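You operate a simulated robot arm through the tools that you are given. There is no shell and no other tool. Be economical: measure what you need, move in short steps, check, and stop when the job is done.

You are at the controls of a simulated two-armed robot. One attempt, no reset.

## Task
Pick up the draw pin that says "DOWN 64 m" from the low shelf of the roll rack with one hand, pass it to the other hand and put it on the rubber mat.

The check looks at the end state, three seconds after you hand in, the way a careful person would. Anything else that was tipped, shoved, dropped, spilled or broken makes it a failure.

## Robot
Two 7-joint arms with two-finger parallel grippers on one trunk, on a base that drives. Base frame: it is fixed to the floor where the robot stands at the start and does not move with it; the origin is under the middle of the robot, x ahead of it, y to its left, z up. Readings come in mm, degrees, newtons and seconds.
The left shoulder is at the start at [50, 165, 930], the right one opposite. With the tool pointing down near the work surface each hand reaches from about 100 to 640 mm from the robot's upright axis, wherever it stands, measured 20 degrees to its own side. Places, roughly: draw pin [0, -3250, 500]; rubber mat (29x20 cm) [-1200, -4100, 860]. Payload 3.91 kg a hand.
The tool frame of a hand sits at the grasp point between the pads (the TCP): z along the fingers, y along the line on which they close. The tips reach 30 mm beyond it. Largest opening 110 mm; finger width 20, thickness 10; the body of the gripper, 48 by 112 mm, starts 55 mm behind the TCP.
Orientation is told as [roll, pitch, yaw] about the base's x, y, z axes, in that order, counted from this pose: with the fingers straight down and closing along the base's y, the tool's x points along the base's -x, its y along +y and its z along -z.

## Interface
- The arms move only by the tool drive_tool. It takes "left_rows", "right_rows" or both (then of equal length, played together; a hand with none holds still); each is a list of rows, each a list of 7 numbers: the shift along the tool's x, y, z in mm, then the turn, a rotation vector about the tool's x, y, z in degrees, then the gripper command, from -1 (fully open) to 1 (shut), values between in proportion. In form: [[tx, ty, tz, wx, wy, wz, gripper], ...]. A call has 1 to 10 rows; each row shifts and turns the commanded pose from where the row before left it, along the tool's axes as they then stand. A row lasts 0.2 s, in which the tool goes at most 50 mm and 8.6 degrees; a call with a longer step from one row to the next is refused whole, and so is a gripper value outside its range. Where a pose cannot be reached the arm comes as near as it can. A force on the tool above 40 N (or 10 N above the force at the start of the call, whichever is more), or a blocked arm, ends the call early, and 0.2 s more pass. Each finger travels about 45 mm/s and halts on what it meets, pressing with about 40 N; the grip force reading is that of the motor and also rises with nothing between the fingers. The clock runs only during rows and for 0.2 s after the last one: add rows that do not move to give the fingers time. It gives the time, the measured TCP pose, the force on the tool (base axes), the opening and the grip force at its end, in the units of the frame above (readings bear some noise), with the torque about the TCP (base axes, N m) and any sound that the robot's microphone picked up, and new pictures: "views" is both (left out), scene, wrist or none (wrist: the cameras of the hands that moved).
- Cameras (640 x 400 px; columns grow to the right, rows downward): "scene" is now at [114.7, 7.4, 1095.3]; the picture's right is [0.09, -1.00, 0.00], its down [-0.62, -0.06, -0.78] and it looks along [0.78, 0.07, -0.62] (base axes); focal length 273 px, centre (320, 200). "left" rides on the left gripper at [72, -17, -103] in its tool frame; the picture's right is [0.23, 0.97, 0.00], its down [-0.76, 0.18, -0.62] and it looks along [-0.61, 0.14, 0.78] (tool axes); focal length 222 px, centre (320, 200). "right" rides on the right gripper at [72, 17, -103] in its tool frame; the picture's right is [-0.23, 0.97, 0.00], its down [-0.76, -0.18, -0.62] and it looks along [-0.61, -0.14, 0.78] (tool axes); focal length 222 px, centre (320, 200).
- lift_body(by): slides the trunk up (or, below 0, down) by that many mm; the arms and the scene camera ride with it, the base frame stays. It gives what a move gives, with no picture.
- base_move(legs): drives the robot by 1 to 6 legs, each [ahead, left, turn to the left] in mm, mm and degrees, along the robot's own axes; the way and the turn of a leg run together, so that a leg with both is an arc; at most 1500 mm and 180 degrees a leg. The arms and the cameras ride along, it lands a little off, and it stops where it bumps. It gives what a move gives, and a new picture of the scene camera.
- aim_head(pan, tilt): turns the head with the scene camera to pan (to the left, within 80 degrees either way) and tilt (down, from -29 to 69), counted from straight ahead of the robot. It gives what a move gives, and a new picture of the scene camera.
- point_at(camera, pixels): for up to 12 pixels [column, row] of the newest picture of that camera ("zoom" is the newest enlarged one), the place [x, y, z] in the base frame of the surface seen there, good to about 2 mm. It takes no simulated time.
- enlarge(camera, box): a new picture of the part [left, top, right, bottom] of that camera's present view, enlarged. It takes no simulated time.
- finish_job(): hands the job in; it is judged then, once.

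Go step by step. Measure first, check grasps and placings, and put right what went wrong. The budget is 90 turns and 274 pictures, counting those below and the enlarged ones. Unless the task says otherwise, let go and move clear before handing in, and close with one line.

The tools are called after "Request:" as name(argument=value, ...) on one line, values as JSON. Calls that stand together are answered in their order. drive_tool: Moves the arms, as the interface text tells. Its arguments: {"type":"object","properties":{"left_rows":{"type":"array","items":{"type":"array","items":{"type":"number"}}},"right_rows":{"type":"array","items":{"type":"array","items":{"type":"number"}}},"views":{"type":"string","enum":["both","scene","wrist","none"]}},"required":[]} The other tools are called the same way: lift_body (by) slides the trunk up or down; base_move (legs) drives the base; aim_head (pan, tilt) turns the head that bears the scene camera; point_at (camera, pixels) gives the place of the surface under pixels of a picture; enlarge (camera, box) takes an enlarged picture of a part of a camera's view; finish_job () hands the job in.

At the start:

```text
clock: 0.0
left_ee_pos: [394.1, 135.2, 684.1]
left_orientation: [0.1, 0.0, 0.0]
left_wrist_force: [-0.2, 0.2, -0.1]
left_torque: [-0.01, -0.02, 0.0]
left_finger_gap: 109.9
left_finger_force: 0.0
right_ee_pos: [380.4, -172.2, 666.6]
right_orientation: [-0.1, 0.0, 0.0]
right_wrist_force: [-0.6, -0.5, 0.5]
right_torque: [0.0, 0.0, -0.01]
right_finger_gap: 110.3
right_finger_force: 0.1
trunk travel left (down, up): [-150.0, 353.0]
robot x, y, heading: [-1.6, -1.9, -0.1]
head pan, tilt: [5.4, 38.5]
```

scene: 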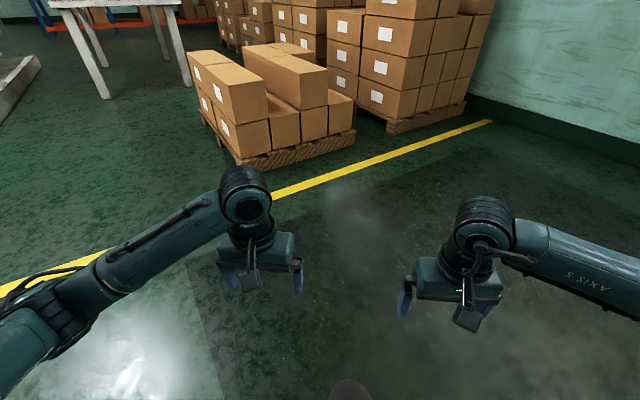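
right: 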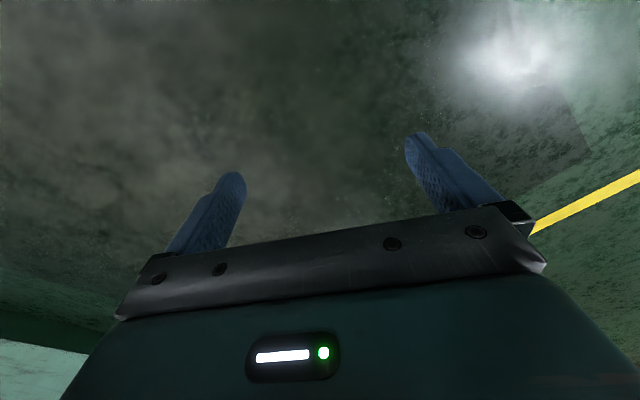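
left: 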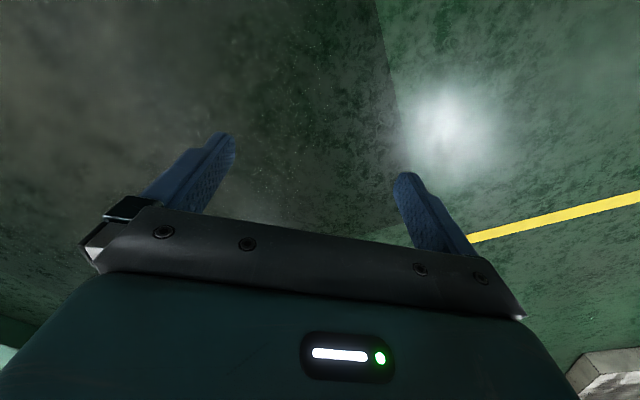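

The pictures show only pallets ahead and a wall at the right; the rack lies far to the right (-y). I look that way first.

Request:
aim_head(pan=-80, tilt=15)

```text
clock: 1.6
left_ee_pos: [395.1, 134.6, 684.7]
left_orientation: [0.0, -0.1, 0.0]
left_wrist_force: [0.6, -0.2, 0.2]
left_torque: [0.02, 0.03, -0.02]
left_finger_gap: 109.7
left_finger_force: 0.1
right_ee_pos: [379.8, -170.3, 664.8]
right_orientation: [0.0, 0.1, -0.1]
right_wrist_force: [0.3, -0.3, -0.2]
right_torque: [-0.01, -0.03, 0.02]
right_finger_gap: 110.1
right_finger_force: 0.0
trunk travel left (down, up): [-150.0, 353.0]
robot x, y, heading: [-4.1, 2.9, 0.0]
head pan, tilt: [-80.0, 15.0]
```

scene: 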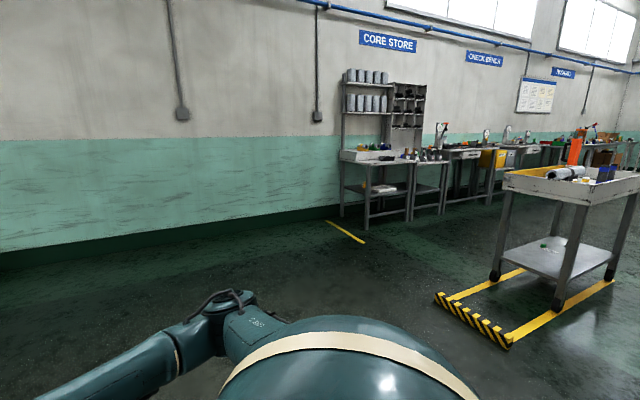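

The "CORE STORE" rack is near column 370, with the low shelf around row 188; the trolley stands to the right. I measure these.

Request:
point_at(camera="scene", pixels=[[370, 190], [345, 215], [367, 228], [408, 220], [377, 158], [430, 160], [460, 153], [435, 297], [508, 347], [505, 185], [380, 186], [345, 232]])

Request:
enlarge(camera="scene", box=[320, 60, 520, 240])

```text
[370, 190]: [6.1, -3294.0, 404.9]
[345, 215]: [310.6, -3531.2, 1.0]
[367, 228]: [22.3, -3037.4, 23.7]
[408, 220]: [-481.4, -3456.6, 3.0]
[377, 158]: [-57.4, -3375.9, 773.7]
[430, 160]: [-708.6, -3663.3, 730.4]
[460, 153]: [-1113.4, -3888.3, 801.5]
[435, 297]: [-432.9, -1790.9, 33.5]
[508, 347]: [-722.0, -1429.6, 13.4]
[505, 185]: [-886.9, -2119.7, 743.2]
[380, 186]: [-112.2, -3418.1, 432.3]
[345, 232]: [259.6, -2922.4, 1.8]
```

```text
2.22 times, centred on (420, 150) of scene
```

zoom: 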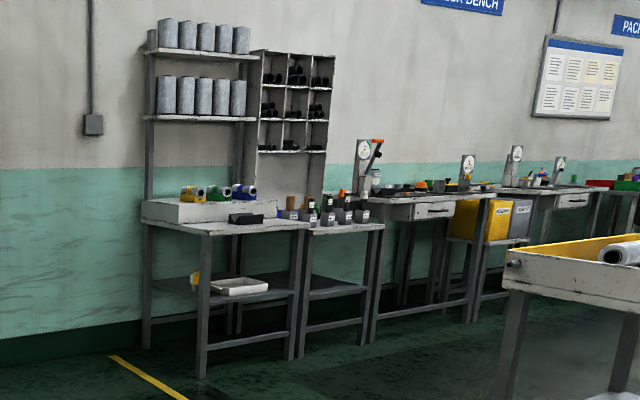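

The rack's front edge is about y=-3040, its low shelf near z=400 with the top at z≈770. I turn right 90° and drive closer, leaving a metre clear.

Request:
base_move(legs=[[0, 0, -90], [1000, 0, 0], [950, 0, 0]])

Request:
aim_head(pan=0, tilt=25)

```text
clock: 15.0
left_ee_pos: [10.7, -2287.5, 684.2]
left_orientation: [0.0, 0.0, -92.5]
left_wrist_force: [0.6, 0.0, 0.0]
left_torque: [0.0, 0.0, 0.0]
left_finger_gap: 109.8
left_finger_force: 0.0
right_ee_pos: [-293.7, -2258.8, 665.6]
right_orientation: [0.0, 0.0, -92.8]
right_wrist_force: [-0.9, -0.3, 0.1]
right_torque: [0.0, -0.04, 0.02]
right_finger_gap: 109.9
right_finger_force: 0.2
trunk travel left (down, up): [-150.0, 353.0]
robot x, y, heading: [-102.1, -1888.3, -92.9]
head pan, tilt: [-80.0, 15.0]
```

scene: 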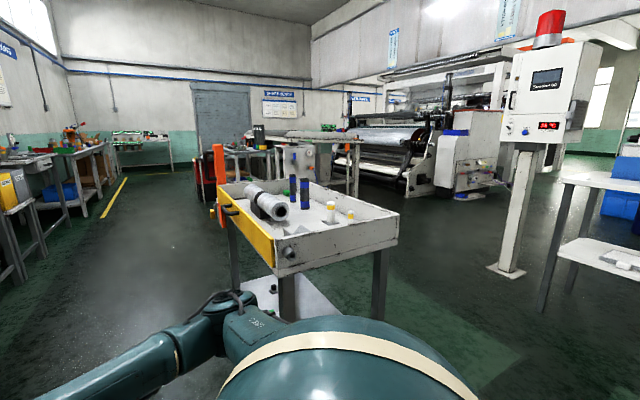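

```text
clock: 16.6
left_ee_pos: [11.7, -2287.3, 684.7]
left_orientation: [-0.1, 0.0, -92.6]
left_wrist_force: [0.5, 0.4, 0.0]
left_torque: [0.01, -0.03, 0.01]
left_finger_gap: 109.9
left_finger_force: 0.1
right_ee_pos: [-293.1, -2259.4, 665.2]
right_orientation: [0.1, -0.1, -92.7]
right_wrist_force: [0.0, -0.9, -0.9]
right_torque: [0.02, 0.02, 0.04]
right_finger_gap: 109.8
right_finger_force: 0.1
trunk travel left (down, up): [-150.0, 353.0]
robot x, y, heading: [-106.6, -1886.8, -92.4]
head pan, tilt: [0.0, 25.0]
```

scene: 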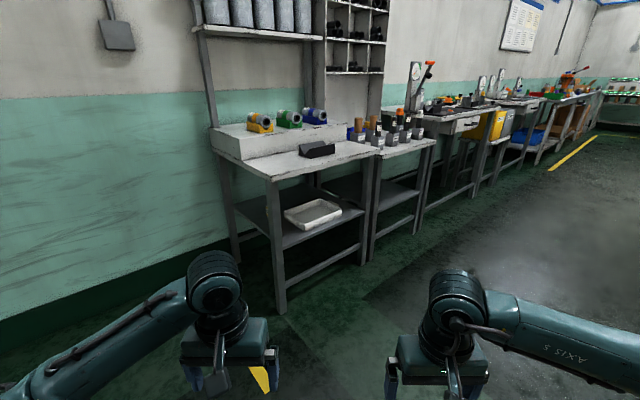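

The rack sits oblique to the base axes. I enlarge and measure its legs and shelves.

Request:
enlarge(camera="scene", box=[200, 90, 460, 300])

Request:
point_at(camera="scene", pixels=[[281, 310], [363, 260], [237, 260], [281, 245], [366, 210], [312, 215], [272, 176], [378, 150], [214, 130], [340, 189], [285, 212], [432, 141]])

```text
1.90 times, centred on (330, 195) of scene
```

zoom: 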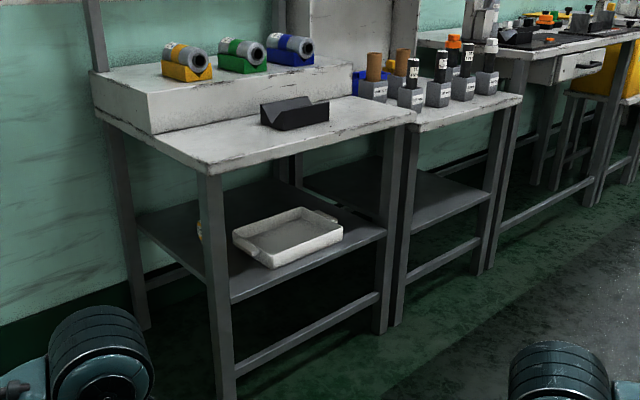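

```text
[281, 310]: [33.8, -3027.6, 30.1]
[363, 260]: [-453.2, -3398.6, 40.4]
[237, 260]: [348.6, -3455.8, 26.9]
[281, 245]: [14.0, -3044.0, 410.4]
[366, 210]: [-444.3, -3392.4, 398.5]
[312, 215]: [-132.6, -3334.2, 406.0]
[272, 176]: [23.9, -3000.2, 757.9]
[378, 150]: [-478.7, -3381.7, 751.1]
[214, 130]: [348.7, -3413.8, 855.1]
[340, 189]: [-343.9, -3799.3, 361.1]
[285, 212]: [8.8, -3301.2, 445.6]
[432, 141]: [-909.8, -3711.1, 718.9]
```

The rack front faces heading ≈ -53°, and something yellow is hidden behind the front-left leg at about (281,212), near the told pin place. I turn to face the rack and shift right a bit.

Request:
base_move(legs=[[0, 0, 39.4], [0, -450, 0]])

Request:
point_at(camera="scene", pixels=[[320, 200]])

Request:
enlarge(camera="scene", box=[170, 80, 490, 280])

```text
clock: 20.4
left_ee_pos: [166.9, -2183.7, 684.7]
left_orientation: [0.0, 0.0, -53.8]
left_wrist_force: [0.2, -0.7, 0.3]
left_torque: [0.01, 0.02, 0.0]
left_finger_gap: 110.0
left_finger_force: 0.0
right_ee_pos: [-85.9, -2352.2, 665.3]
right_orientation: [-0.1, 0.0, -53.8]
right_wrist_force: [-0.9, -0.6, 0.8]
right_torque: [0.02, -0.03, 0.02]
right_finger_gap: 109.9
right_finger_force: 0.0
trunk travel left (down, up): [-150.0, 353.0]
robot x, y, heading: [-173.6, -1947.8, -53.6]
head pan, tilt: [0.0, 25.0]
stopped in leg 2: the robot was blocked; the commanded pose is now the measured one
```

scene: 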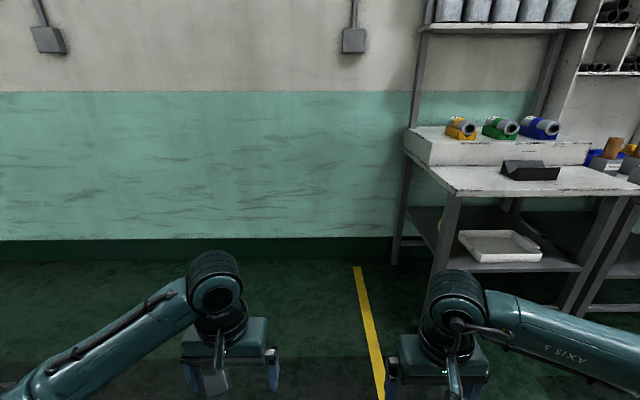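

```text
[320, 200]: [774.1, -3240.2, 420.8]
```

```text
2.00 times, centred on (330, 180) of scene
```

zoom: 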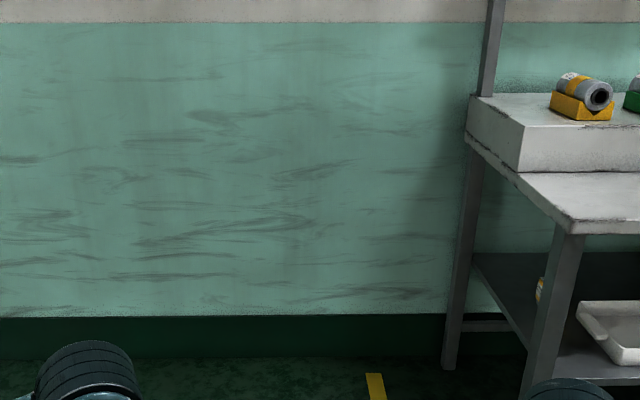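

The move was blocked on the right, likely by the trolley. I look to the right to measure it.

Request:
aim_head(pan=-60, tilt=35)

Request:
point_at(camera="scene", pixels=[[320, 200]])

```text
clock: 21.7
left_ee_pos: [169.0, -2183.5, 684.3]
left_orientation: [0.0, 0.0, -53.7]
left_wrist_force: [-0.2, -0.5, 0.9]
left_torque: [0.01, -0.01, 0.01]
left_finger_gap: 110.1
left_finger_force: 0.2
right_ee_pos: [-86.2, -2352.8, 665.7]
right_orientation: [0.0, 0.1, -53.8]
right_wrist_force: [0.7, 0.2, -0.3]
right_torque: [0.02, 0.02, -0.03]
right_finger_gap: 109.9
right_finger_force: 0.0
trunk travel left (down, up): [-150.0, 353.0]
robot x, y, heading: [-178.2, -1945.8, -53.7]
head pan, tilt: [-60.0, 35.0]
```

scene: 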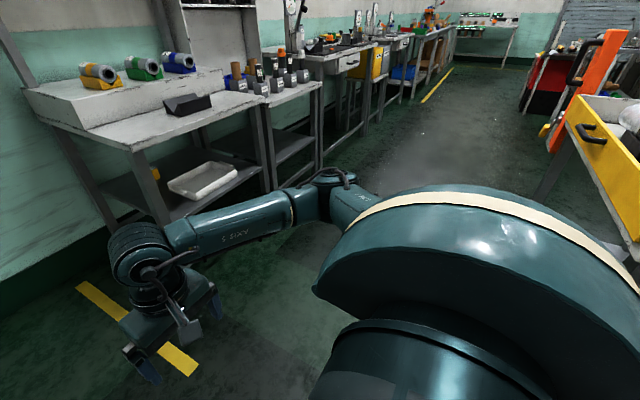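

```text
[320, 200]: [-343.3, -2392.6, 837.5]
```

The trolley corner is at upper right (565,95–640,250). I measure it for clearance.

Request:
point_at(camera="scene", pixels=[[568, 120], [600, 190], [632, 250], [545, 190], [622, 205], [586, 45], [590, 128]])

```text
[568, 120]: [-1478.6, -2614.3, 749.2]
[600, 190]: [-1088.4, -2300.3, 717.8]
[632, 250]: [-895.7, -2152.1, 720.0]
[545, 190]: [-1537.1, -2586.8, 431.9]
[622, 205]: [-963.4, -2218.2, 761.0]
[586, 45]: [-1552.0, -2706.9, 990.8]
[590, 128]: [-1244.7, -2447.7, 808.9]
```

The base evidently met the hazard-striped stop near (-433,-1790), so I move forward first, then right along the aisle.

Request:
base_move(legs=[[60, 60, 0], [160, 0, 0], [0, -600, 0]])

Request:
aim_head(pan=0, tilt=35)

Request:
enlarge(camera="scene", box=[160, 50, 480, 250])

```text
clock: 29.1
left_ee_pos: [-125.0, -2670.2, 684.6]
left_orientation: [0.1, 0.0, -53.4]
left_wrist_force: [0.6, 0.0, 0.2]
left_torque: [0.0, -0.01, 0.0]
left_finger_gap: 110.2
left_finger_force: 0.1
right_ee_pos: [-379.7, -2841.4, 665.3]
right_orientation: [0.0, 0.0, -53.4]
right_wrist_force: [0.1, 0.2, -0.1]
right_torque: [0.02, 0.0, -0.04]
right_finger_gap: 110.0
right_finger_force: 0.0
trunk travel left (down, up): [-150.0, 353.0]
robot x, y, heading: [-469.0, -2435.8, -53.3]
head pan, tilt: [-60.0, 35.0]
```

scene: 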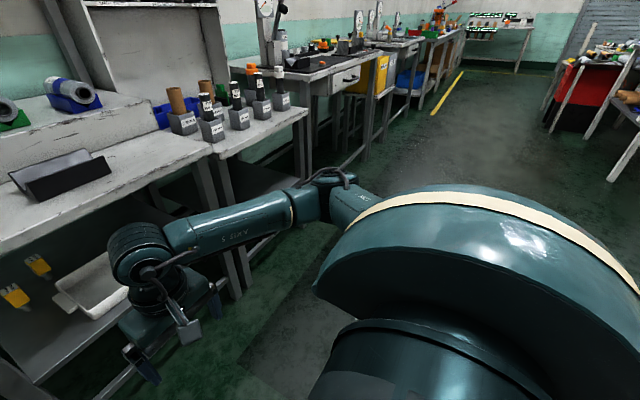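

```text
clock: 30.4
left_ee_pos: [-125.8, -2671.3, 684.7]
left_orientation: [0.0, 0.0, -53.4]
left_wrist_force: [-0.8, -0.1, -0.1]
left_torque: [0.0, -0.03, 0.02]
left_finger_gap: 109.9
left_finger_force: 0.0
right_ee_pos: [-378.9, -2841.7, 665.6]
right_orientation: [0.1, -0.1, -53.6]
right_wrist_force: [-0.2, 0.3, -0.1]
right_torque: [0.01, -0.01, 0.01]
right_finger_gap: 110.0
right_finger_force: 0.0
trunk travel left (down, up): [-150.0, 353.0]
robot x, y, heading: [-467.4, -2436.3, -53.4]
head pan, tilt: [0.0, 35.0]
```

scene: 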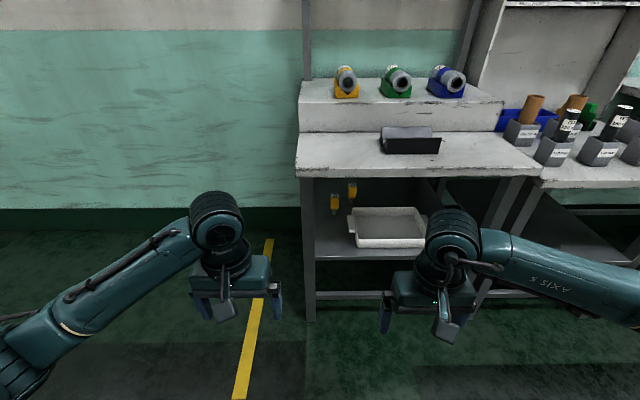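

```text
2.00 times, centred on (320, 150) of scene
```

zoom: 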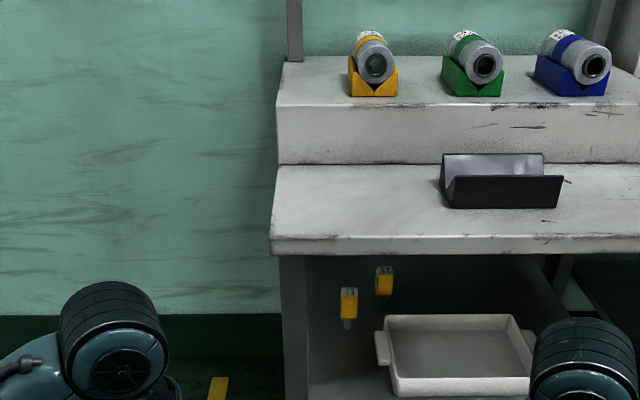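

Two yellow-tagged pins show under the table at (334,205) and (352,190). I measure them and the rack around.

Request:
point_at(camera="scene", pixels=[[334, 205], [334, 195], [352, 191], [352, 185], [334, 213], [340, 240], [310, 240], [352, 243], [300, 175], [540, 173], [350, 228], [336, 216]])

Request:
enlarge(camera="scene", box=[300, 170, 380, 220])

```text
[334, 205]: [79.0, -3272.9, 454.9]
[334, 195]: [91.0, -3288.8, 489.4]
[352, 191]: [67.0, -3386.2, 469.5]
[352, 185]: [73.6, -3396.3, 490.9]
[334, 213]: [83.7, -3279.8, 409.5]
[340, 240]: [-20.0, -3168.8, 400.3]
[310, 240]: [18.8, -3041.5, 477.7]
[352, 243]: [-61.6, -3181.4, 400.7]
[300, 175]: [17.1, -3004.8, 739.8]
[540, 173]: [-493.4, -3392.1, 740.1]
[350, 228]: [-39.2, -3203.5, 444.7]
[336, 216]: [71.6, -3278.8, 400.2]
```

```text
8.00 times, centred on (340, 195) of scene
```

zoom: 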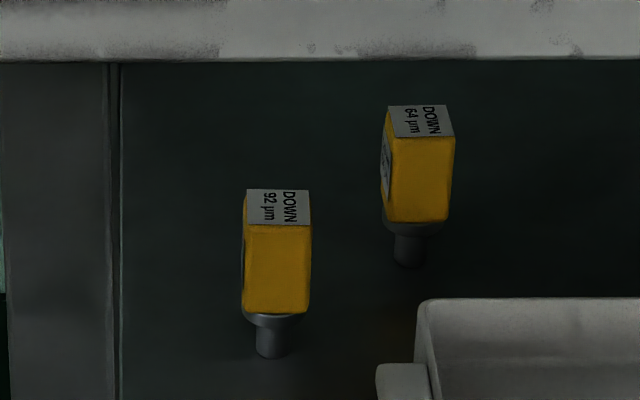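

The enlarged picture shows the rear pin reads "DOWN 64 µm" — the front one says 92. I measure the target's corners and the surroundings in the zoom.

Request:
point_at(camera="zoom", pixels=[[391, 109], [445, 108], [452, 135], [399, 136], [393, 140], [386, 200], [395, 215], [443, 215], [408, 255], [250, 192], [306, 193], [308, 222]])

Request:
point_at(camera="scene", pixels=[[350, 208], [424, 208], [429, 244], [357, 246], [350, 232], [330, 293], [310, 310], [390, 130], [400, 167]])

```text
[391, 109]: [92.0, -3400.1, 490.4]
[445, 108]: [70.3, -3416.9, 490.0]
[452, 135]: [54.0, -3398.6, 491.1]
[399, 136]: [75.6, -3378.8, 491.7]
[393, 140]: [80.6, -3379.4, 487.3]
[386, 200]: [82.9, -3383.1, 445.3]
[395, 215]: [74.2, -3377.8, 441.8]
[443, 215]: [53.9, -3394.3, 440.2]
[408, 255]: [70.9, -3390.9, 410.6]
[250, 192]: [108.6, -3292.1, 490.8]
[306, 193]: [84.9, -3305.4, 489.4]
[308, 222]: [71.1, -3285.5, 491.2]
```

```text
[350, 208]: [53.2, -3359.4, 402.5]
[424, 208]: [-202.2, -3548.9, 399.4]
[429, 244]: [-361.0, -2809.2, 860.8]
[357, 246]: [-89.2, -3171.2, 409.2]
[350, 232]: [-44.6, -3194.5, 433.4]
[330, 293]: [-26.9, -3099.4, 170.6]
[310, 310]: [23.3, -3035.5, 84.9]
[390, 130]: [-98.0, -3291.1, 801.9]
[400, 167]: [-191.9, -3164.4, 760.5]
```

Target box is 28 mm wide, z 440–491, centre ≈(73,-3398), aligned to the rack. I must reach in horizontally with the gripper's camera upward (below there is the tray and shelf), so I test whether the right wrist can roll 180° after lowering the trunk.

Request:
lift_body(by=-150)

Request:
drive_tool(right_rows=[[0, 0, 0, 0, 0, 8.5, -0.3], [0, 0, 0, 0, 0, 8.5, -0.3], [0, 0, 0, 0, 0, 8.5, -0.3], [0, 0, 0, 0, 0, 8.5, -0.3], [0, 0, 0, 0, 0, 8.5, -0.3], [0, 0, 0, 0, 0, 8.5, -0.3], [0, 0, 0, 0, 0, 8.5, -0.3], [0, 0, 0, 0, 0, 8.5, -0.3], [0, 0, 0, 0, 0, 8.5, -0.3], [0, 0, 0, 0, 0, 8.5, -0.3]], views="scene")

```text
clock: 32.2
left_ee_pos: [-124.9, -2672.1, 534.0]
left_orientation: [0.0, 0.1, -53.3]
left_wrist_force: [0.0, -0.2, -0.1]
left_torque: [-0.01, 0.05, 0.0]
left_finger_gap: 110.2
left_finger_force: 0.0
right_ee_pos: [-378.8, -2841.4, 515.5]
right_orientation: [0.0, 0.0, -53.5]
right_wrist_force: [0.0, -0.3, -0.4]
right_torque: [0.01, 0.0, -0.02]
right_finger_gap: 110.1
right_finger_force: 0.1
trunk travel left (down, up): [0.0, 503.0]
robot x, y, heading: [-465.9, -2433.4, -53.3]
head pan, tilt: [0.0, 35.0]
```

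```text
clock: 34.4
left_ee_pos: [-125.8, -2671.9, 533.7]
left_orientation: [0.0, -0.1, -53.4]
left_wrist_force: [0.0, 1.0, -0.8]
left_torque: [0.01, 0.01, 0.02]
left_finger_gap: 109.8
left_finger_force: 0.0
right_ee_pos: [-380.0, -2840.6, 515.8]
right_orientation: [0.0, 0.0, -138.6]
right_wrist_force: [1.4, 0.1, 0.3]
right_torque: [0.0, -0.04, 0.0]
right_finger_gap: 71.6
right_finger_force: 0.2
trunk travel left (down, up): [0.0, 503.0]
robot x, y, heading: [-464.9, -2434.3, -53.5]
head pan, tilt: [0.0, 35.0]
```

scene: 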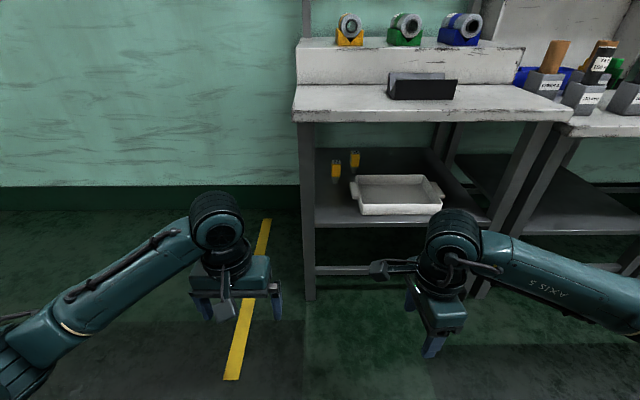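

The wrist rolled 85° cleanly and the view of the shelf is better. I roll on.

Request:
drive_tool(right_rows=[[0, 0, 0, 0, 0, 8.5, -0.3], [0, 0, 0, 0, 0, 8.5, -0.3], [0, 0, 0, 0, 0, 8.5, -0.3], [0, 0, 0, 0, 0, 8.5, -0.3], [0, 0, 0, 0, 0, 8.5, -0.3], [0, 0, 0, 0, 0, 8.5, -0.3], [0, 0, 0, 0, 0, 8.5, -0.3], [0, 0, 0, 0, 0, 8.5, -0.3], [0, 0, 0, 0, 0, 8.5, -0.3], [0, 0, 0, 0, 0, 8.5, -0.3]], views="scene")

Request:
enlarge(camera="scene", box=[300, 120, 460, 220])

Request:
point_at(camera="scene", pixels=[[358, 182], [425, 178], [441, 209], [362, 212], [352, 186], [357, 196], [440, 190], [400, 178], [300, 120], [545, 122], [305, 150]])

```text
clock: 36.6
left_ee_pos: [-126.0, -2672.3, 534.8]
left_orientation: [0.1, 0.0, -53.4]
left_wrist_force: [-0.5, -0.9, -0.2]
left_torque: [-0.01, 0.03, 0.01]
left_finger_gap: 110.2
left_finger_force: 0.1
right_ee_pos: [-380.5, -2842.0, 515.2]
right_orientation: [0.1, 0.0, 136.4]
right_wrist_force: [0.3, -0.5, 0.0]
right_torque: [0.0, 0.04, -0.01]
right_finger_gap: 71.4
right_finger_force: 0.0
trunk travel left (down, up): [0.0, 503.0]
robot x, y, heading: [-467.1, -2432.5, -53.2]
head pan, tilt: [0.0, 35.0]
```

scene: 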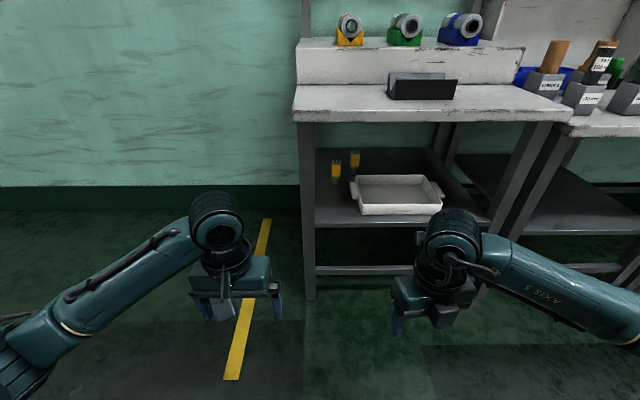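

```text
4.00 times, centred on (380, 170) of scene
```

zoom: 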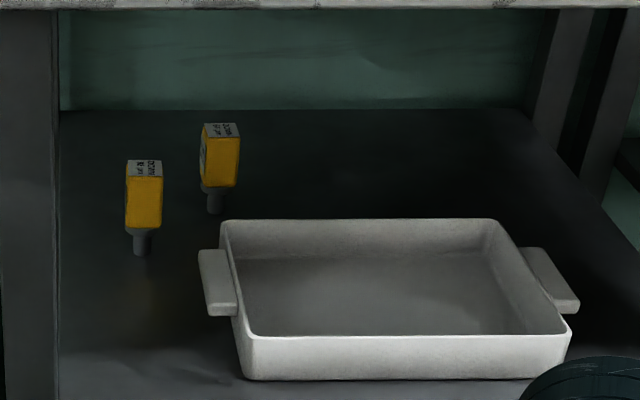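

```text
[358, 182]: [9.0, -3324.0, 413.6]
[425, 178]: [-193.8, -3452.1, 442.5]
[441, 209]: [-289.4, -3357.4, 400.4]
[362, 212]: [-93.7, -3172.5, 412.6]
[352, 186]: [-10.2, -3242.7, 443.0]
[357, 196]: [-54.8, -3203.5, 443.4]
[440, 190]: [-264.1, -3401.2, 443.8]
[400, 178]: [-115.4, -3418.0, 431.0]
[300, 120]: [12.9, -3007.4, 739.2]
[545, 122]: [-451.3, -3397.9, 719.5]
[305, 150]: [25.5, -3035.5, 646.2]
```

The roll works, and yaw 136° is just the approach heading I want (10° from the right, away from the 92 pin). Now I move the right tool ahead in free space, then pitch it to 20° below horizontal.

Request:
drive_tool(right_rows=[[37, 3.7, 0, 0, 0, 0, -0.3], [37, 3.7, 0, 0, 0, 0, -0.3], [37, 3.7, 0, 0, 0, 0, -0.3], [37, 3.7, 0, 0, 0, 0, -0.3], [37, 3.7, 0, 0, 0, 0, -0.3], [37, 3.7, 0, 0, 0, 0, -0.3]], views="none")

Request:
drive_tool(right_rows=[[0, 0, 0, 0, 8.4, 0, -0.3], [0, 0, 0, 0, 8.4, 0, -0.3], [0, 0, 0, 0, 8.4, 0, -0.3], [0, 0, 0, 0, 8.4, 0, -0.3], [0, 0, 0, 0, 8.4, 0, -0.3], [0, 0, 0, 0, 8.4, 0, -0.3], [0, 0, 0, 0, 8.4, 0, -0.3], [0, 0, 0, 0, 8.4, 0, -0.3], [0, 0, 0, 0, 0, 0, -0.3]], views="both")

```text
clock: 38.0
left_ee_pos: [-125.8, -2671.7, 534.2]
left_orientation: [0.0, -0.1, -53.4]
left_wrist_force: [0.4, -0.2, -0.2]
left_torque: [-0.02, -0.02, -0.02]
left_finger_gap: 110.0
left_finger_force: 0.0
right_ee_pos: [-231.8, -3011.4, 517.1]
right_orientation: [0.1, 0.1, 136.7]
right_wrist_force: [-0.5, -0.4, -0.1]
right_torque: [0.03, -0.02, -0.01]
right_finger_gap: 71.7
right_finger_force: 0.1
trunk travel left (down, up): [0.0, 503.0]
robot x, y, heading: [-470.6, -2436.0, -53.4]
head pan, tilt: [0.0, 35.0]
```

```text
clock: 40.0
left_ee_pos: [-125.6, -2670.8, 534.3]
left_orientation: [-0.1, -0.1, -53.4]
left_wrist_force: [-0.2, 0.4, -0.2]
left_torque: [-0.02, 0.0, -0.01]
left_finger_gap: 110.1
left_finger_force: 0.1
right_ee_pos: [-235.8, -3010.4, 514.3]
right_orientation: [-0.1, 56.1, 136.5]
right_wrist_force: [-0.8, 0.2, 0.9]
right_torque: [0.03, -0.02, 0.02]
right_finger_gap: 71.5
right_finger_force: 0.1
right hand out of reach, approached as far as the arm can: row 8
trunk travel left (down, up): [0.0, 503.0]
robot x, y, heading: [-466.8, -2437.8, -53.5]
head pan, tilt: [0.0, 35.0]
```

scene: 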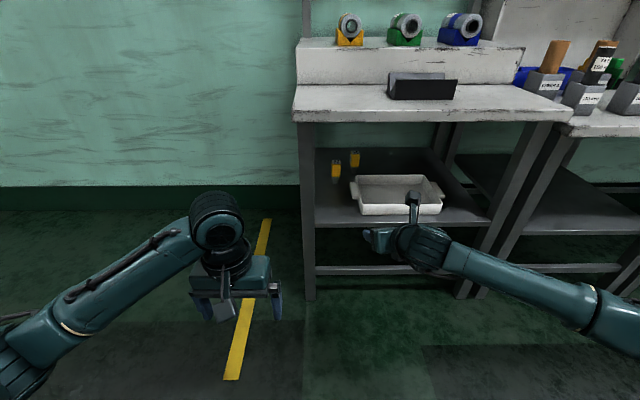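
right: 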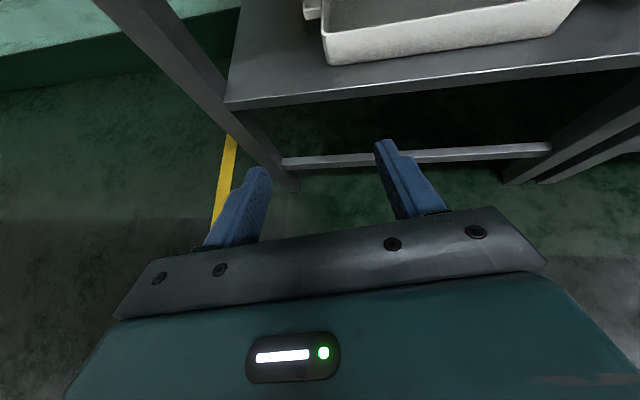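

The roll-up pose reached 34° below horizontal, which would already pass over the tray and 92 pin. I measure how the wrist and forearm lie, to check they fit under the table.

Request:
point_at(camera="scene", pixels=[[413, 200], [425, 232], [450, 250], [490, 262], [530, 278], [580, 295], [610, 305], [405, 240]])

Request:
enlarge(camera="scene", box=[320, 160, 640, 360])

```text
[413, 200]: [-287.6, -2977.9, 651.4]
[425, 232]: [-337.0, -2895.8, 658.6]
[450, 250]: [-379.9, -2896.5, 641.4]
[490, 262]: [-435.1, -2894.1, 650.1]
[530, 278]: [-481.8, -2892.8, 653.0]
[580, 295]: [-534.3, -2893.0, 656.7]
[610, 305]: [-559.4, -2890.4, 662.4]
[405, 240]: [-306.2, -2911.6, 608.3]
```

```text
2.00 times, centred on (480, 260) of scene
```

zoom: 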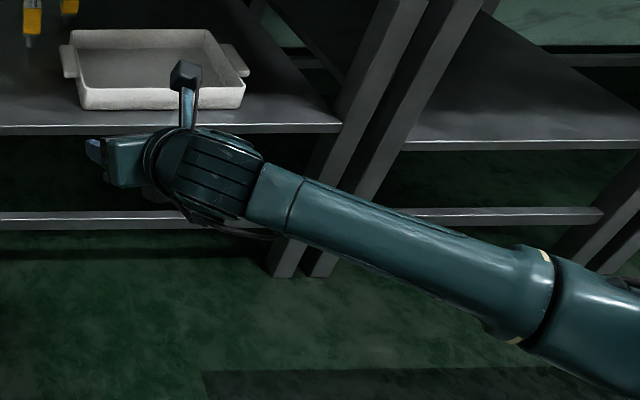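

Forearm top is at z≈650 for a TCP of 515, so it fits under the 720 underside. I extend the right hand a little to the pre-drive pose and pull the left hand back from the rack leg.

Request:
drive_tool(right_rows=[[7.8, 0.9, 15.2, 0, 0, 0, -0.3], [7.8, 0.9, 15.2, 0, 0, 0, -0.3], [7.8, 0.9, 15.2, 0, 0, 0, -0.3], [0, 0, 0, 0, 0, 0, -0.3]], left_rows=[[40, 0, 0, 0, 0, 0, -1], [40, 0, 0, 0, 0, 0, -1], [40, 0, 0, 0, 0, 0, -1], [30, 0, 0, 0, 0, 0, -1]], views="none")

```text
clock: 41.0
left_ee_pos: [-215.0, -2555.3, 535.0]
left_orientation: [0.1, 0.2, -53.2]
left_wrist_force: [0.8, -0.6, 0.5]
left_torque: [-0.01, 0.02, -0.01]
left_finger_gap: 109.8
left_finger_force: 0.1
left hand out of reach, approached as far as the arm can: row 4
right_ee_pos: [-198.7, -3048.6, 511.9]
right_orientation: [-0.1, 56.0, 136.5]
right_wrist_force: [-0.1, 1.3, 0.1]
right_torque: [0.03, -0.02, 0.03]
right_finger_gap: 71.5
right_finger_force: 0.1
trunk travel left (down, up): [0.0, 503.0]
robot x, y, heading: [-469.9, -2437.0, -53.3]
head pan, tilt: [0.0, 35.0]
```

Both are set (left is back at ~240 mm, clear). I drive in 220 mm and check.

Request:
base_move(legs=[[220, 0, 0]])

Request:
enlarge(camera="right", box=[0, 0, 640, 400])

```text
clock: 42.7
left_ee_pos: [-78.2, -2737.1, 534.8]
left_orientation: [0.0, 0.1, -53.2]
left_wrist_force: [-0.3, 0.4, -1.0]
left_torque: [-0.01, 0.01, 0.03]
left_finger_gap: 110.0
left_finger_force: 0.1
right_ee_pos: [-59.4, -3231.2, 509.9]
right_orientation: [0.0, 56.0, 136.6]
right_wrist_force: [-0.7, -0.6, -0.6]
right_torque: [0.03, -0.03, 0.03]
right_finger_gap: 71.5
right_finger_force: 0.1
trunk travel left (down, up): [0.0, 503.0]
robot x, y, heading: [-332.8, -2618.6, -53.3]
head pan, tilt: [0.0, 35.0]
```

scene: 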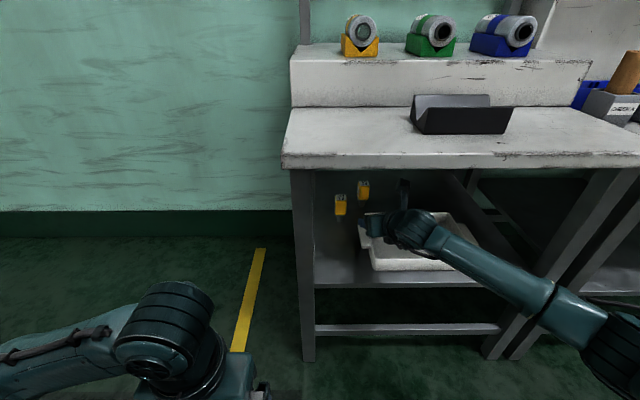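

```text
1.00 times, centred on (320, 200) of right (not enlarged: the box is as wide or as high as the picture)
```

zoom: 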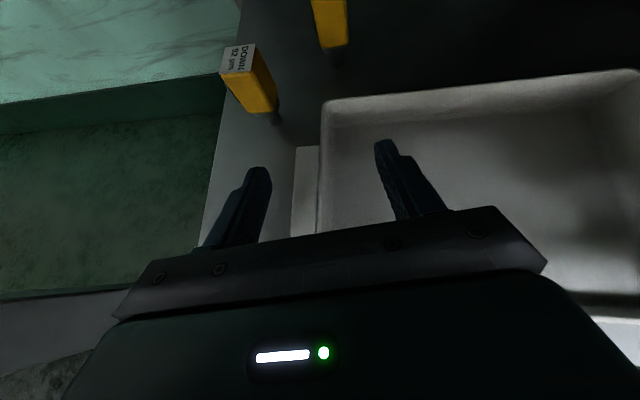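

On track: the wrist camera shows both pins ahead, gripper over the tray. Before going deeper I check the elbow against the rack's right leg.

Request:
point_at(camera="scene", pixels=[[425, 225], [470, 250], [520, 285], [550, 290], [580, 305], [620, 330], [634, 370], [600, 200], [575, 250], [510, 345], [525, 345], [560, 340]])

Request:
aim_head(pan=-35, tilt=40)

```text
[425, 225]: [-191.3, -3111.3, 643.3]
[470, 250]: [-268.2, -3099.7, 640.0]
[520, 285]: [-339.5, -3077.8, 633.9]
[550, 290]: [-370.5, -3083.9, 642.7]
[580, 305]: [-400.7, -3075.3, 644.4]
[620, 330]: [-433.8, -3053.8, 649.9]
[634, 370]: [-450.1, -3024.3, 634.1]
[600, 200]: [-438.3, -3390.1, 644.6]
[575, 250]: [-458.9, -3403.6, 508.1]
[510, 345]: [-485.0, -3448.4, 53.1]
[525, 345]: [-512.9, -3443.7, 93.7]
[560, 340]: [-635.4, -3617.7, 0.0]
```

```text
clock: 43.7
left_ee_pos: [-79.7, -2739.2, 535.1]
left_orientation: [0.0, 0.1, -53.2]
left_wrist_force: [0.9, -0.4, 0.1]
left_torque: [0.04, -0.01, -0.03]
left_finger_gap: 110.1
left_finger_force: 0.0
right_ee_pos: [-60.8, -3231.4, 511.7]
right_orientation: [0.0, 56.0, 136.7]
right_wrist_force: [-0.2, -0.1, -0.2]
right_torque: [-0.01, -0.01, -0.02]
right_finger_gap: 71.5
right_finger_force: 0.1
trunk travel left (down, up): [0.0, 503.0]
robot x, y, heading: [-333.1, -2618.1, -53.1]
head pan, tilt: [-35.0, 40.0]
```

scene: 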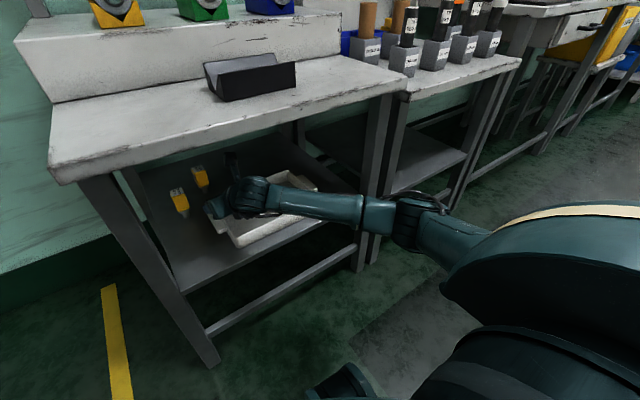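

Elbow is at about 390–450 mm along the front and 230 mm outside, so it stays clear of the leg. I drive in a further 145 mm.

Request:
base_move(legs=[[145, 0, 0]])

Request:
enlarge(camera="right", box=[120, 0, 520, 250])

Request:
point_at(camera="right", pixels=[[320, 200]])

```text
clock: 45.0
left_ee_pos: [4.3, -2850.8, 533.5]
left_orientation: [0.1, 0.1, -53.6]
left_wrist_force: [0.1, 0.2, -0.6]
left_torque: [0.01, 0.03, 0.0]
left_finger_gap: 109.6
left_finger_force: 0.1
right_ee_pos: [18.0, -3343.8, 511.7]
right_orientation: [0.0, 56.1, 136.3]
right_wrist_force: [0.5, 0.0, 0.6]
right_torque: [0.02, -0.01, -0.01]
right_finger_gap: 71.4
right_finger_force: 0.1
trunk travel left (down, up): [0.0, 503.0]
robot x, y, heading: [-250.8, -2728.7, -53.4]
head pan, tilt: [-35.0, 40.0]
```

scene: 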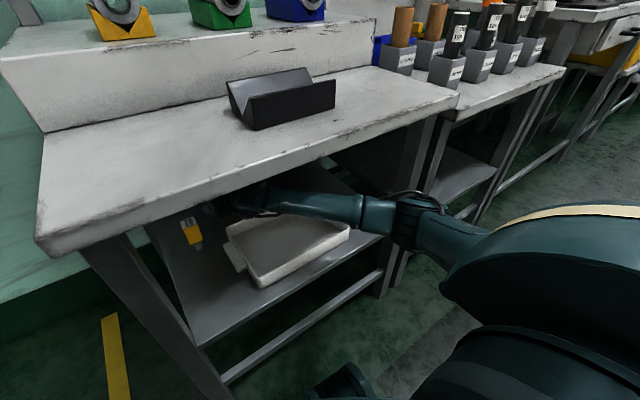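

```text
1.60 times, centred on (320, 125) of right
```

zoom: 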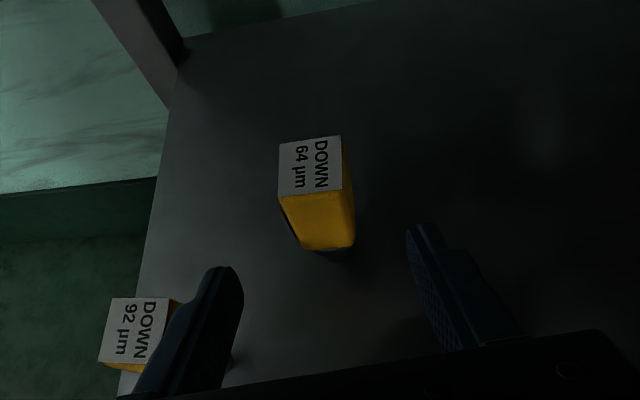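

```text
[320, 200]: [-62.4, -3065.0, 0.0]
```

The label clearly reads "DOWN 64 µm", right between the fingers ahead; pin 92 is beside the left finger. I measure both with the zoom.

Request:
point_at(camera="zoom", pixels=[[283, 146], [338, 139], [341, 188], [283, 193], [304, 246], [349, 246], [112, 300], [165, 302], [150, 362], [105, 358], [236, 275], [412, 232]])

```text
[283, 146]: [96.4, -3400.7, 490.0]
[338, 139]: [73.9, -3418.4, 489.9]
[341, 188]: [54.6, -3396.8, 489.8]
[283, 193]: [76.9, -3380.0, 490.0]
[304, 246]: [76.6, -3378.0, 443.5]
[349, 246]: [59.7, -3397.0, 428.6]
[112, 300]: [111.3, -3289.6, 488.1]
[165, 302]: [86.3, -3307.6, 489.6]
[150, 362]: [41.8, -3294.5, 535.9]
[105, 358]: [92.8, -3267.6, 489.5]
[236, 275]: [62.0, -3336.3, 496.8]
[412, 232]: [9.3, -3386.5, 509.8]
```

The pin centre is (75.5,-3399), dead ahead of the tool with no sideways error. I advance 91 mm along the tool, keeping the fingers at 71 mm.

Request:
drive_tool(right_rows=[[1.6, 0, 18.1, 0, 0, 0, -0.3], [1.6, 0, 18.1, 0, 0, 0, -0.3], [1.6, 0, 18.1, 0, 0, 0, -0.3], [1.6, 0, 18.1, 0, 0, 0, -0.3], [1.6, 0, 18.1, 0, 0, 0, -0.3], [0, 0, 0, 0, 0, 0, -0.3]], views="wrist")

Request:
enlarge(camera="right", box=[120, 0, 520, 250])

```text
clock: 46.4
left_ee_pos: [3.3, -2851.4, 535.2]
left_orientation: [0.1, 0.1, -53.6]
left_wrist_force: [0.4, -0.7, 1.0]
left_torque: [-0.02, -0.03, 0.0]
left_finger_gap: 110.1
left_finger_force: 0.0
right_ee_pos: [74.2, -3400.6, 468.3]
right_orientation: [-0.2, 56.0, 136.2]
right_wrist_force: [-0.8, -1.2, -0.5]
right_torque: [-0.02, -0.02, 0.03]
right_finger_gap: 71.4
right_finger_force: 0.0
trunk travel left (down, up): [0.0, 503.0]
robot x, y, heading: [-248.8, -2731.6, -53.8]
head pan, tilt: [-35.0, 40.0]
```

right: 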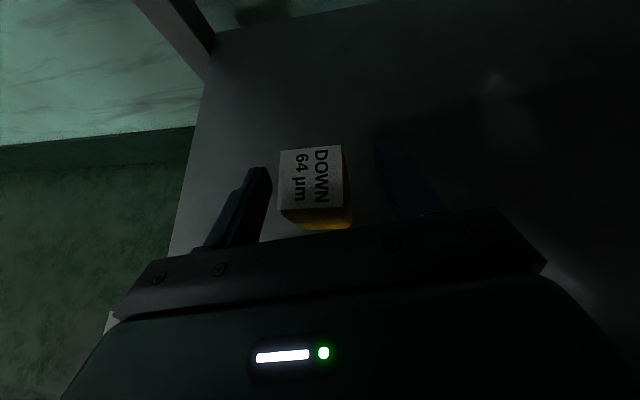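

```text
1.60 times, centred on (320, 125) of right
```

zoom: 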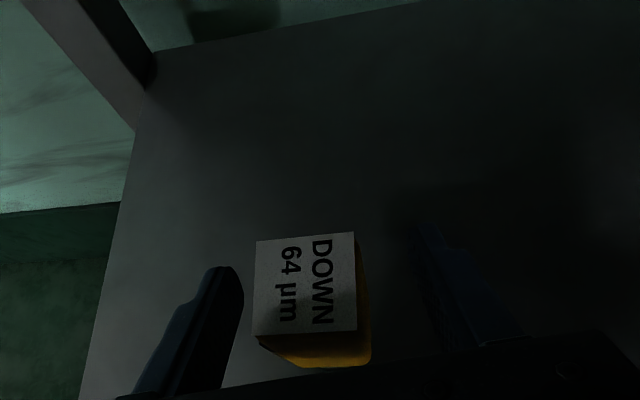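

The box sits between the fingers, TCP reading matches its centre. I close.

Request:
drive_tool(right_rows=[[0, 0, 0, 0, 0, 0, 0.2], [0, 0, 0, 0, 0, 0, 0.4], [0, 0, 0, 0, 0, 0, 0.6], [0, 0, 0, 0, 0, 0, 1], [0, 0, 0, 0, 0, 0, 1], [0, 0, 0, 0, 0, 0, 1]], views="wrist")

```text
clock: 47.8
left_ee_pos: [4.0, -2851.7, 535.1]
left_orientation: [0.0, 0.2, -53.7]
left_wrist_force: [-0.1, -0.3, 0.3]
left_torque: [0.01, -0.02, -0.01]
left_finger_gap: 109.9
left_finger_force: 0.1
right_ee_pos: [75.4, -3400.3, 467.6]
right_orientation: [-0.1, 55.9, 136.4]
right_wrist_force: [0.7, -0.2, 0.0]
right_torque: [0.02, -0.05, -0.05]
right_finger_gap: 33.6
right_finger_force: 40.2
trunk travel left (down, up): [0.0, 503.0]
robot x, y, heading: [-246.7, -2730.9, -53.8]
head pan, tilt: [-35.0, 40.0]
```

right: 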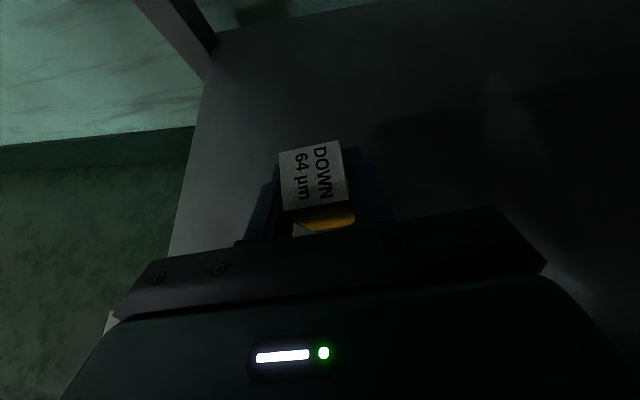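

Gap 33.6 with 40 N: something held, maybe slightly skewed. I look closer.

Request:
enlarge(camera="right", box=[220, 110, 420, 250])

Request:
point_at(camera="right", pixels=[[282, 155], [337, 142], [348, 196], [286, 209]])

```text
2.86 times, centred on (320, 180) of right
```

zoom: 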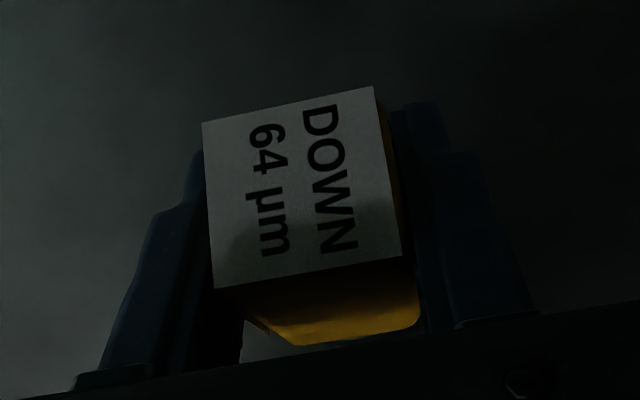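

```text
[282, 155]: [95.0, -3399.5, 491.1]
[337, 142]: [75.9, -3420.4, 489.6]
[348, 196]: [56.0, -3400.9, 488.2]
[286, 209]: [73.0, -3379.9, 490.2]
```

The box is now squared to the pads (label edges parallel to the fingers). I lift straight up 65 mm.

Request:
drive_tool(right_rows=[[8.3, 0, -5.6, 0, 0, 0, 1], [8.3, 0, -5.6, 0, 0, 0, 1], [12.4, 0, -8.4, 0, 0, 0, 1], [12.4, 0, -8.4, 0, 0, 0, 1], [12.4, 0, -8.4, 0, 0, 0, 1], [0, 0, 0, 0, 0, 0, 1]], views="wrist")

```text
clock: 49.2
left_ee_pos: [3.9, -2851.7, 534.5]
left_orientation: [0.1, 0.2, -53.5]
left_wrist_force: [-0.2, 0.0, 0.3]
left_torque: [0.01, -0.02, -0.04]
left_finger_gap: 109.7
left_finger_force: 0.1
right_ee_pos: [75.2, -3400.2, 532.2]
right_orientation: [0.0, 56.0, 136.3]
right_wrist_force: [0.2, -0.4, -0.8]
right_torque: [0.01, 0.01, 0.01]
right_finger_gap: 33.5
right_finger_force: 40.1
trunk travel left (down, up): [0.0, 503.0]
robot x, y, heading: [-248.5, -2731.6, -53.8]
head pan, tilt: [-35.0, 40.0]
```

right: 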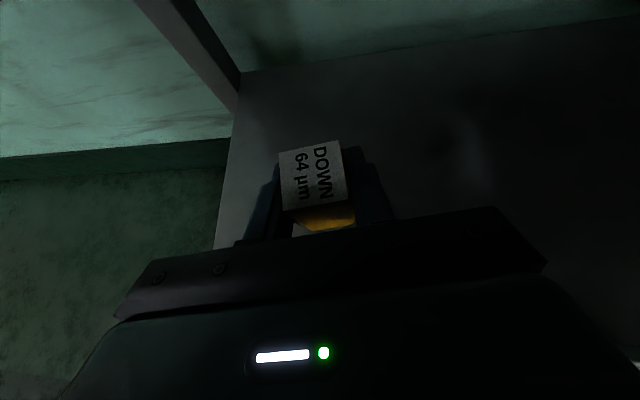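

Lifted and held upright. I drive straight back out 430 mm and look ahead.

Request:
base_move(legs=[[-215, 0, 0], [-215, 0, 0]])

Request:
aim_head(pan=0, tilt=38)

```text
clock: 52.1
left_ee_pos: [-249.0, -2507.4, 534.0]
left_orientation: [0.1, 0.1, -53.0]
left_wrist_force: [0.1, 1.2, 0.3]
left_torque: [0.03, -0.02, 0.02]
left_finger_gap: 109.9
left_finger_force: 0.1
right_ee_pos: [-172.8, -3056.5, 532.6]
right_orientation: [0.0, 56.0, 136.9]
right_wrist_force: [-0.3, -0.4, -1.4]
right_torque: [0.01, 0.02, -0.02]
right_finger_gap: 33.7
right_finger_force: 40.0
trunk travel left (down, up): [0.0, 503.0]
robot x, y, heading: [-501.1, -2390.1, -53.1]
head pan, tilt: [-35.0, 40.0]
```

scene: 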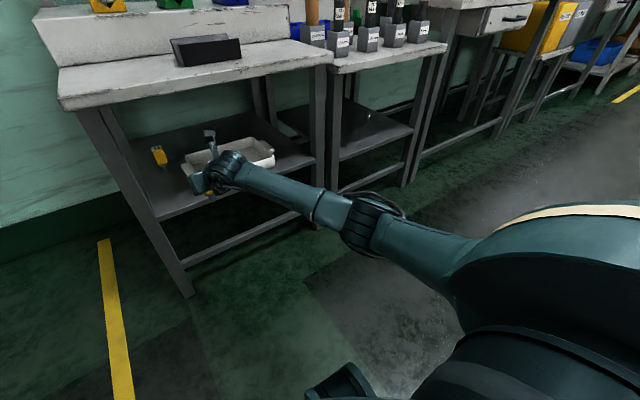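

```text
clock: 53.1
left_ee_pos: [-249.5, -2506.7, 533.7]
left_orientation: [0.1, 0.1, -53.1]
left_wrist_force: [-0.3, 1.0, -0.3]
left_torque: [-0.03, -0.01, 0.0]
left_finger_gap: 110.3
left_finger_force: 0.0
right_ee_pos: [-172.4, -3056.5, 532.2]
right_orientation: [0.0, 56.0, 136.9]
right_wrist_force: [0.1, 0.6, -0.9]
right_torque: [0.02, 0.0, 0.01]
right_finger_gap: 33.5
right_finger_force: 39.6
trunk travel left (down, up): [0.0, 503.0]
robot x, y, heading: [-503.9, -2387.2, -53.1]
head pan, tilt: [0.0, 38.0]
```

scene: 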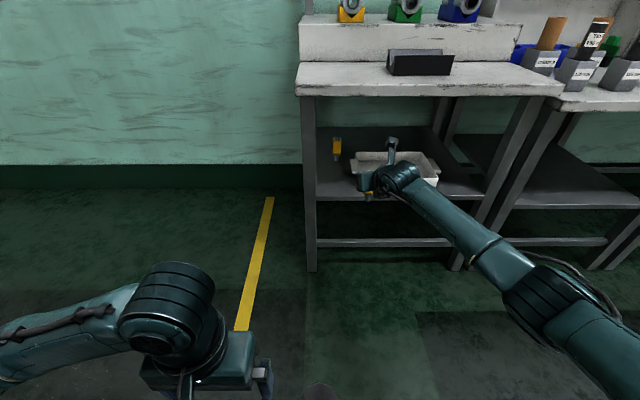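

The pin is out and upright (right TCP reading [-172,-3056,532]). With the 34° pitch the right camera would block a top-down handover, so I test whether the wrist can go flatter when extended.

Request:
drive_tool(right_rows=[[0, 0, 0, 0, 7, 0, 1], [0, 0, 0, 0, 7, 0, 1], [0, 0, 0, 0, 7, 0, 1], [0, 0, 0, 0, 0, 0, 1]], views="none")

```text
clock: 54.1
left_ee_pos: [-250.1, -2508.6, 534.2]
left_orientation: [0.0, 0.1, -53.1]
left_wrist_force: [-0.2, 0.7, -0.4]
left_torque: [-0.01, 0.01, -0.01]
left_finger_gap: 110.2
left_finger_force: 0.0
right_ee_pos: [-172.4, -3056.2, 532.1]
right_orientation: [0.0, 63.0, 136.9]
right_wrist_force: [-1.2, -0.1, -1.4]
right_torque: [-0.03, 0.03, 0.01]
right_finger_gap: 33.4
right_finger_force: 39.9
right hand out of reach, approached as far as the arm can: row 2, 3
trunk travel left (down, up): [0.0, 503.0]
robot x, y, heading: [-501.6, -2388.9, -53.1]
head pan, tilt: [0.0, 38.0]
```

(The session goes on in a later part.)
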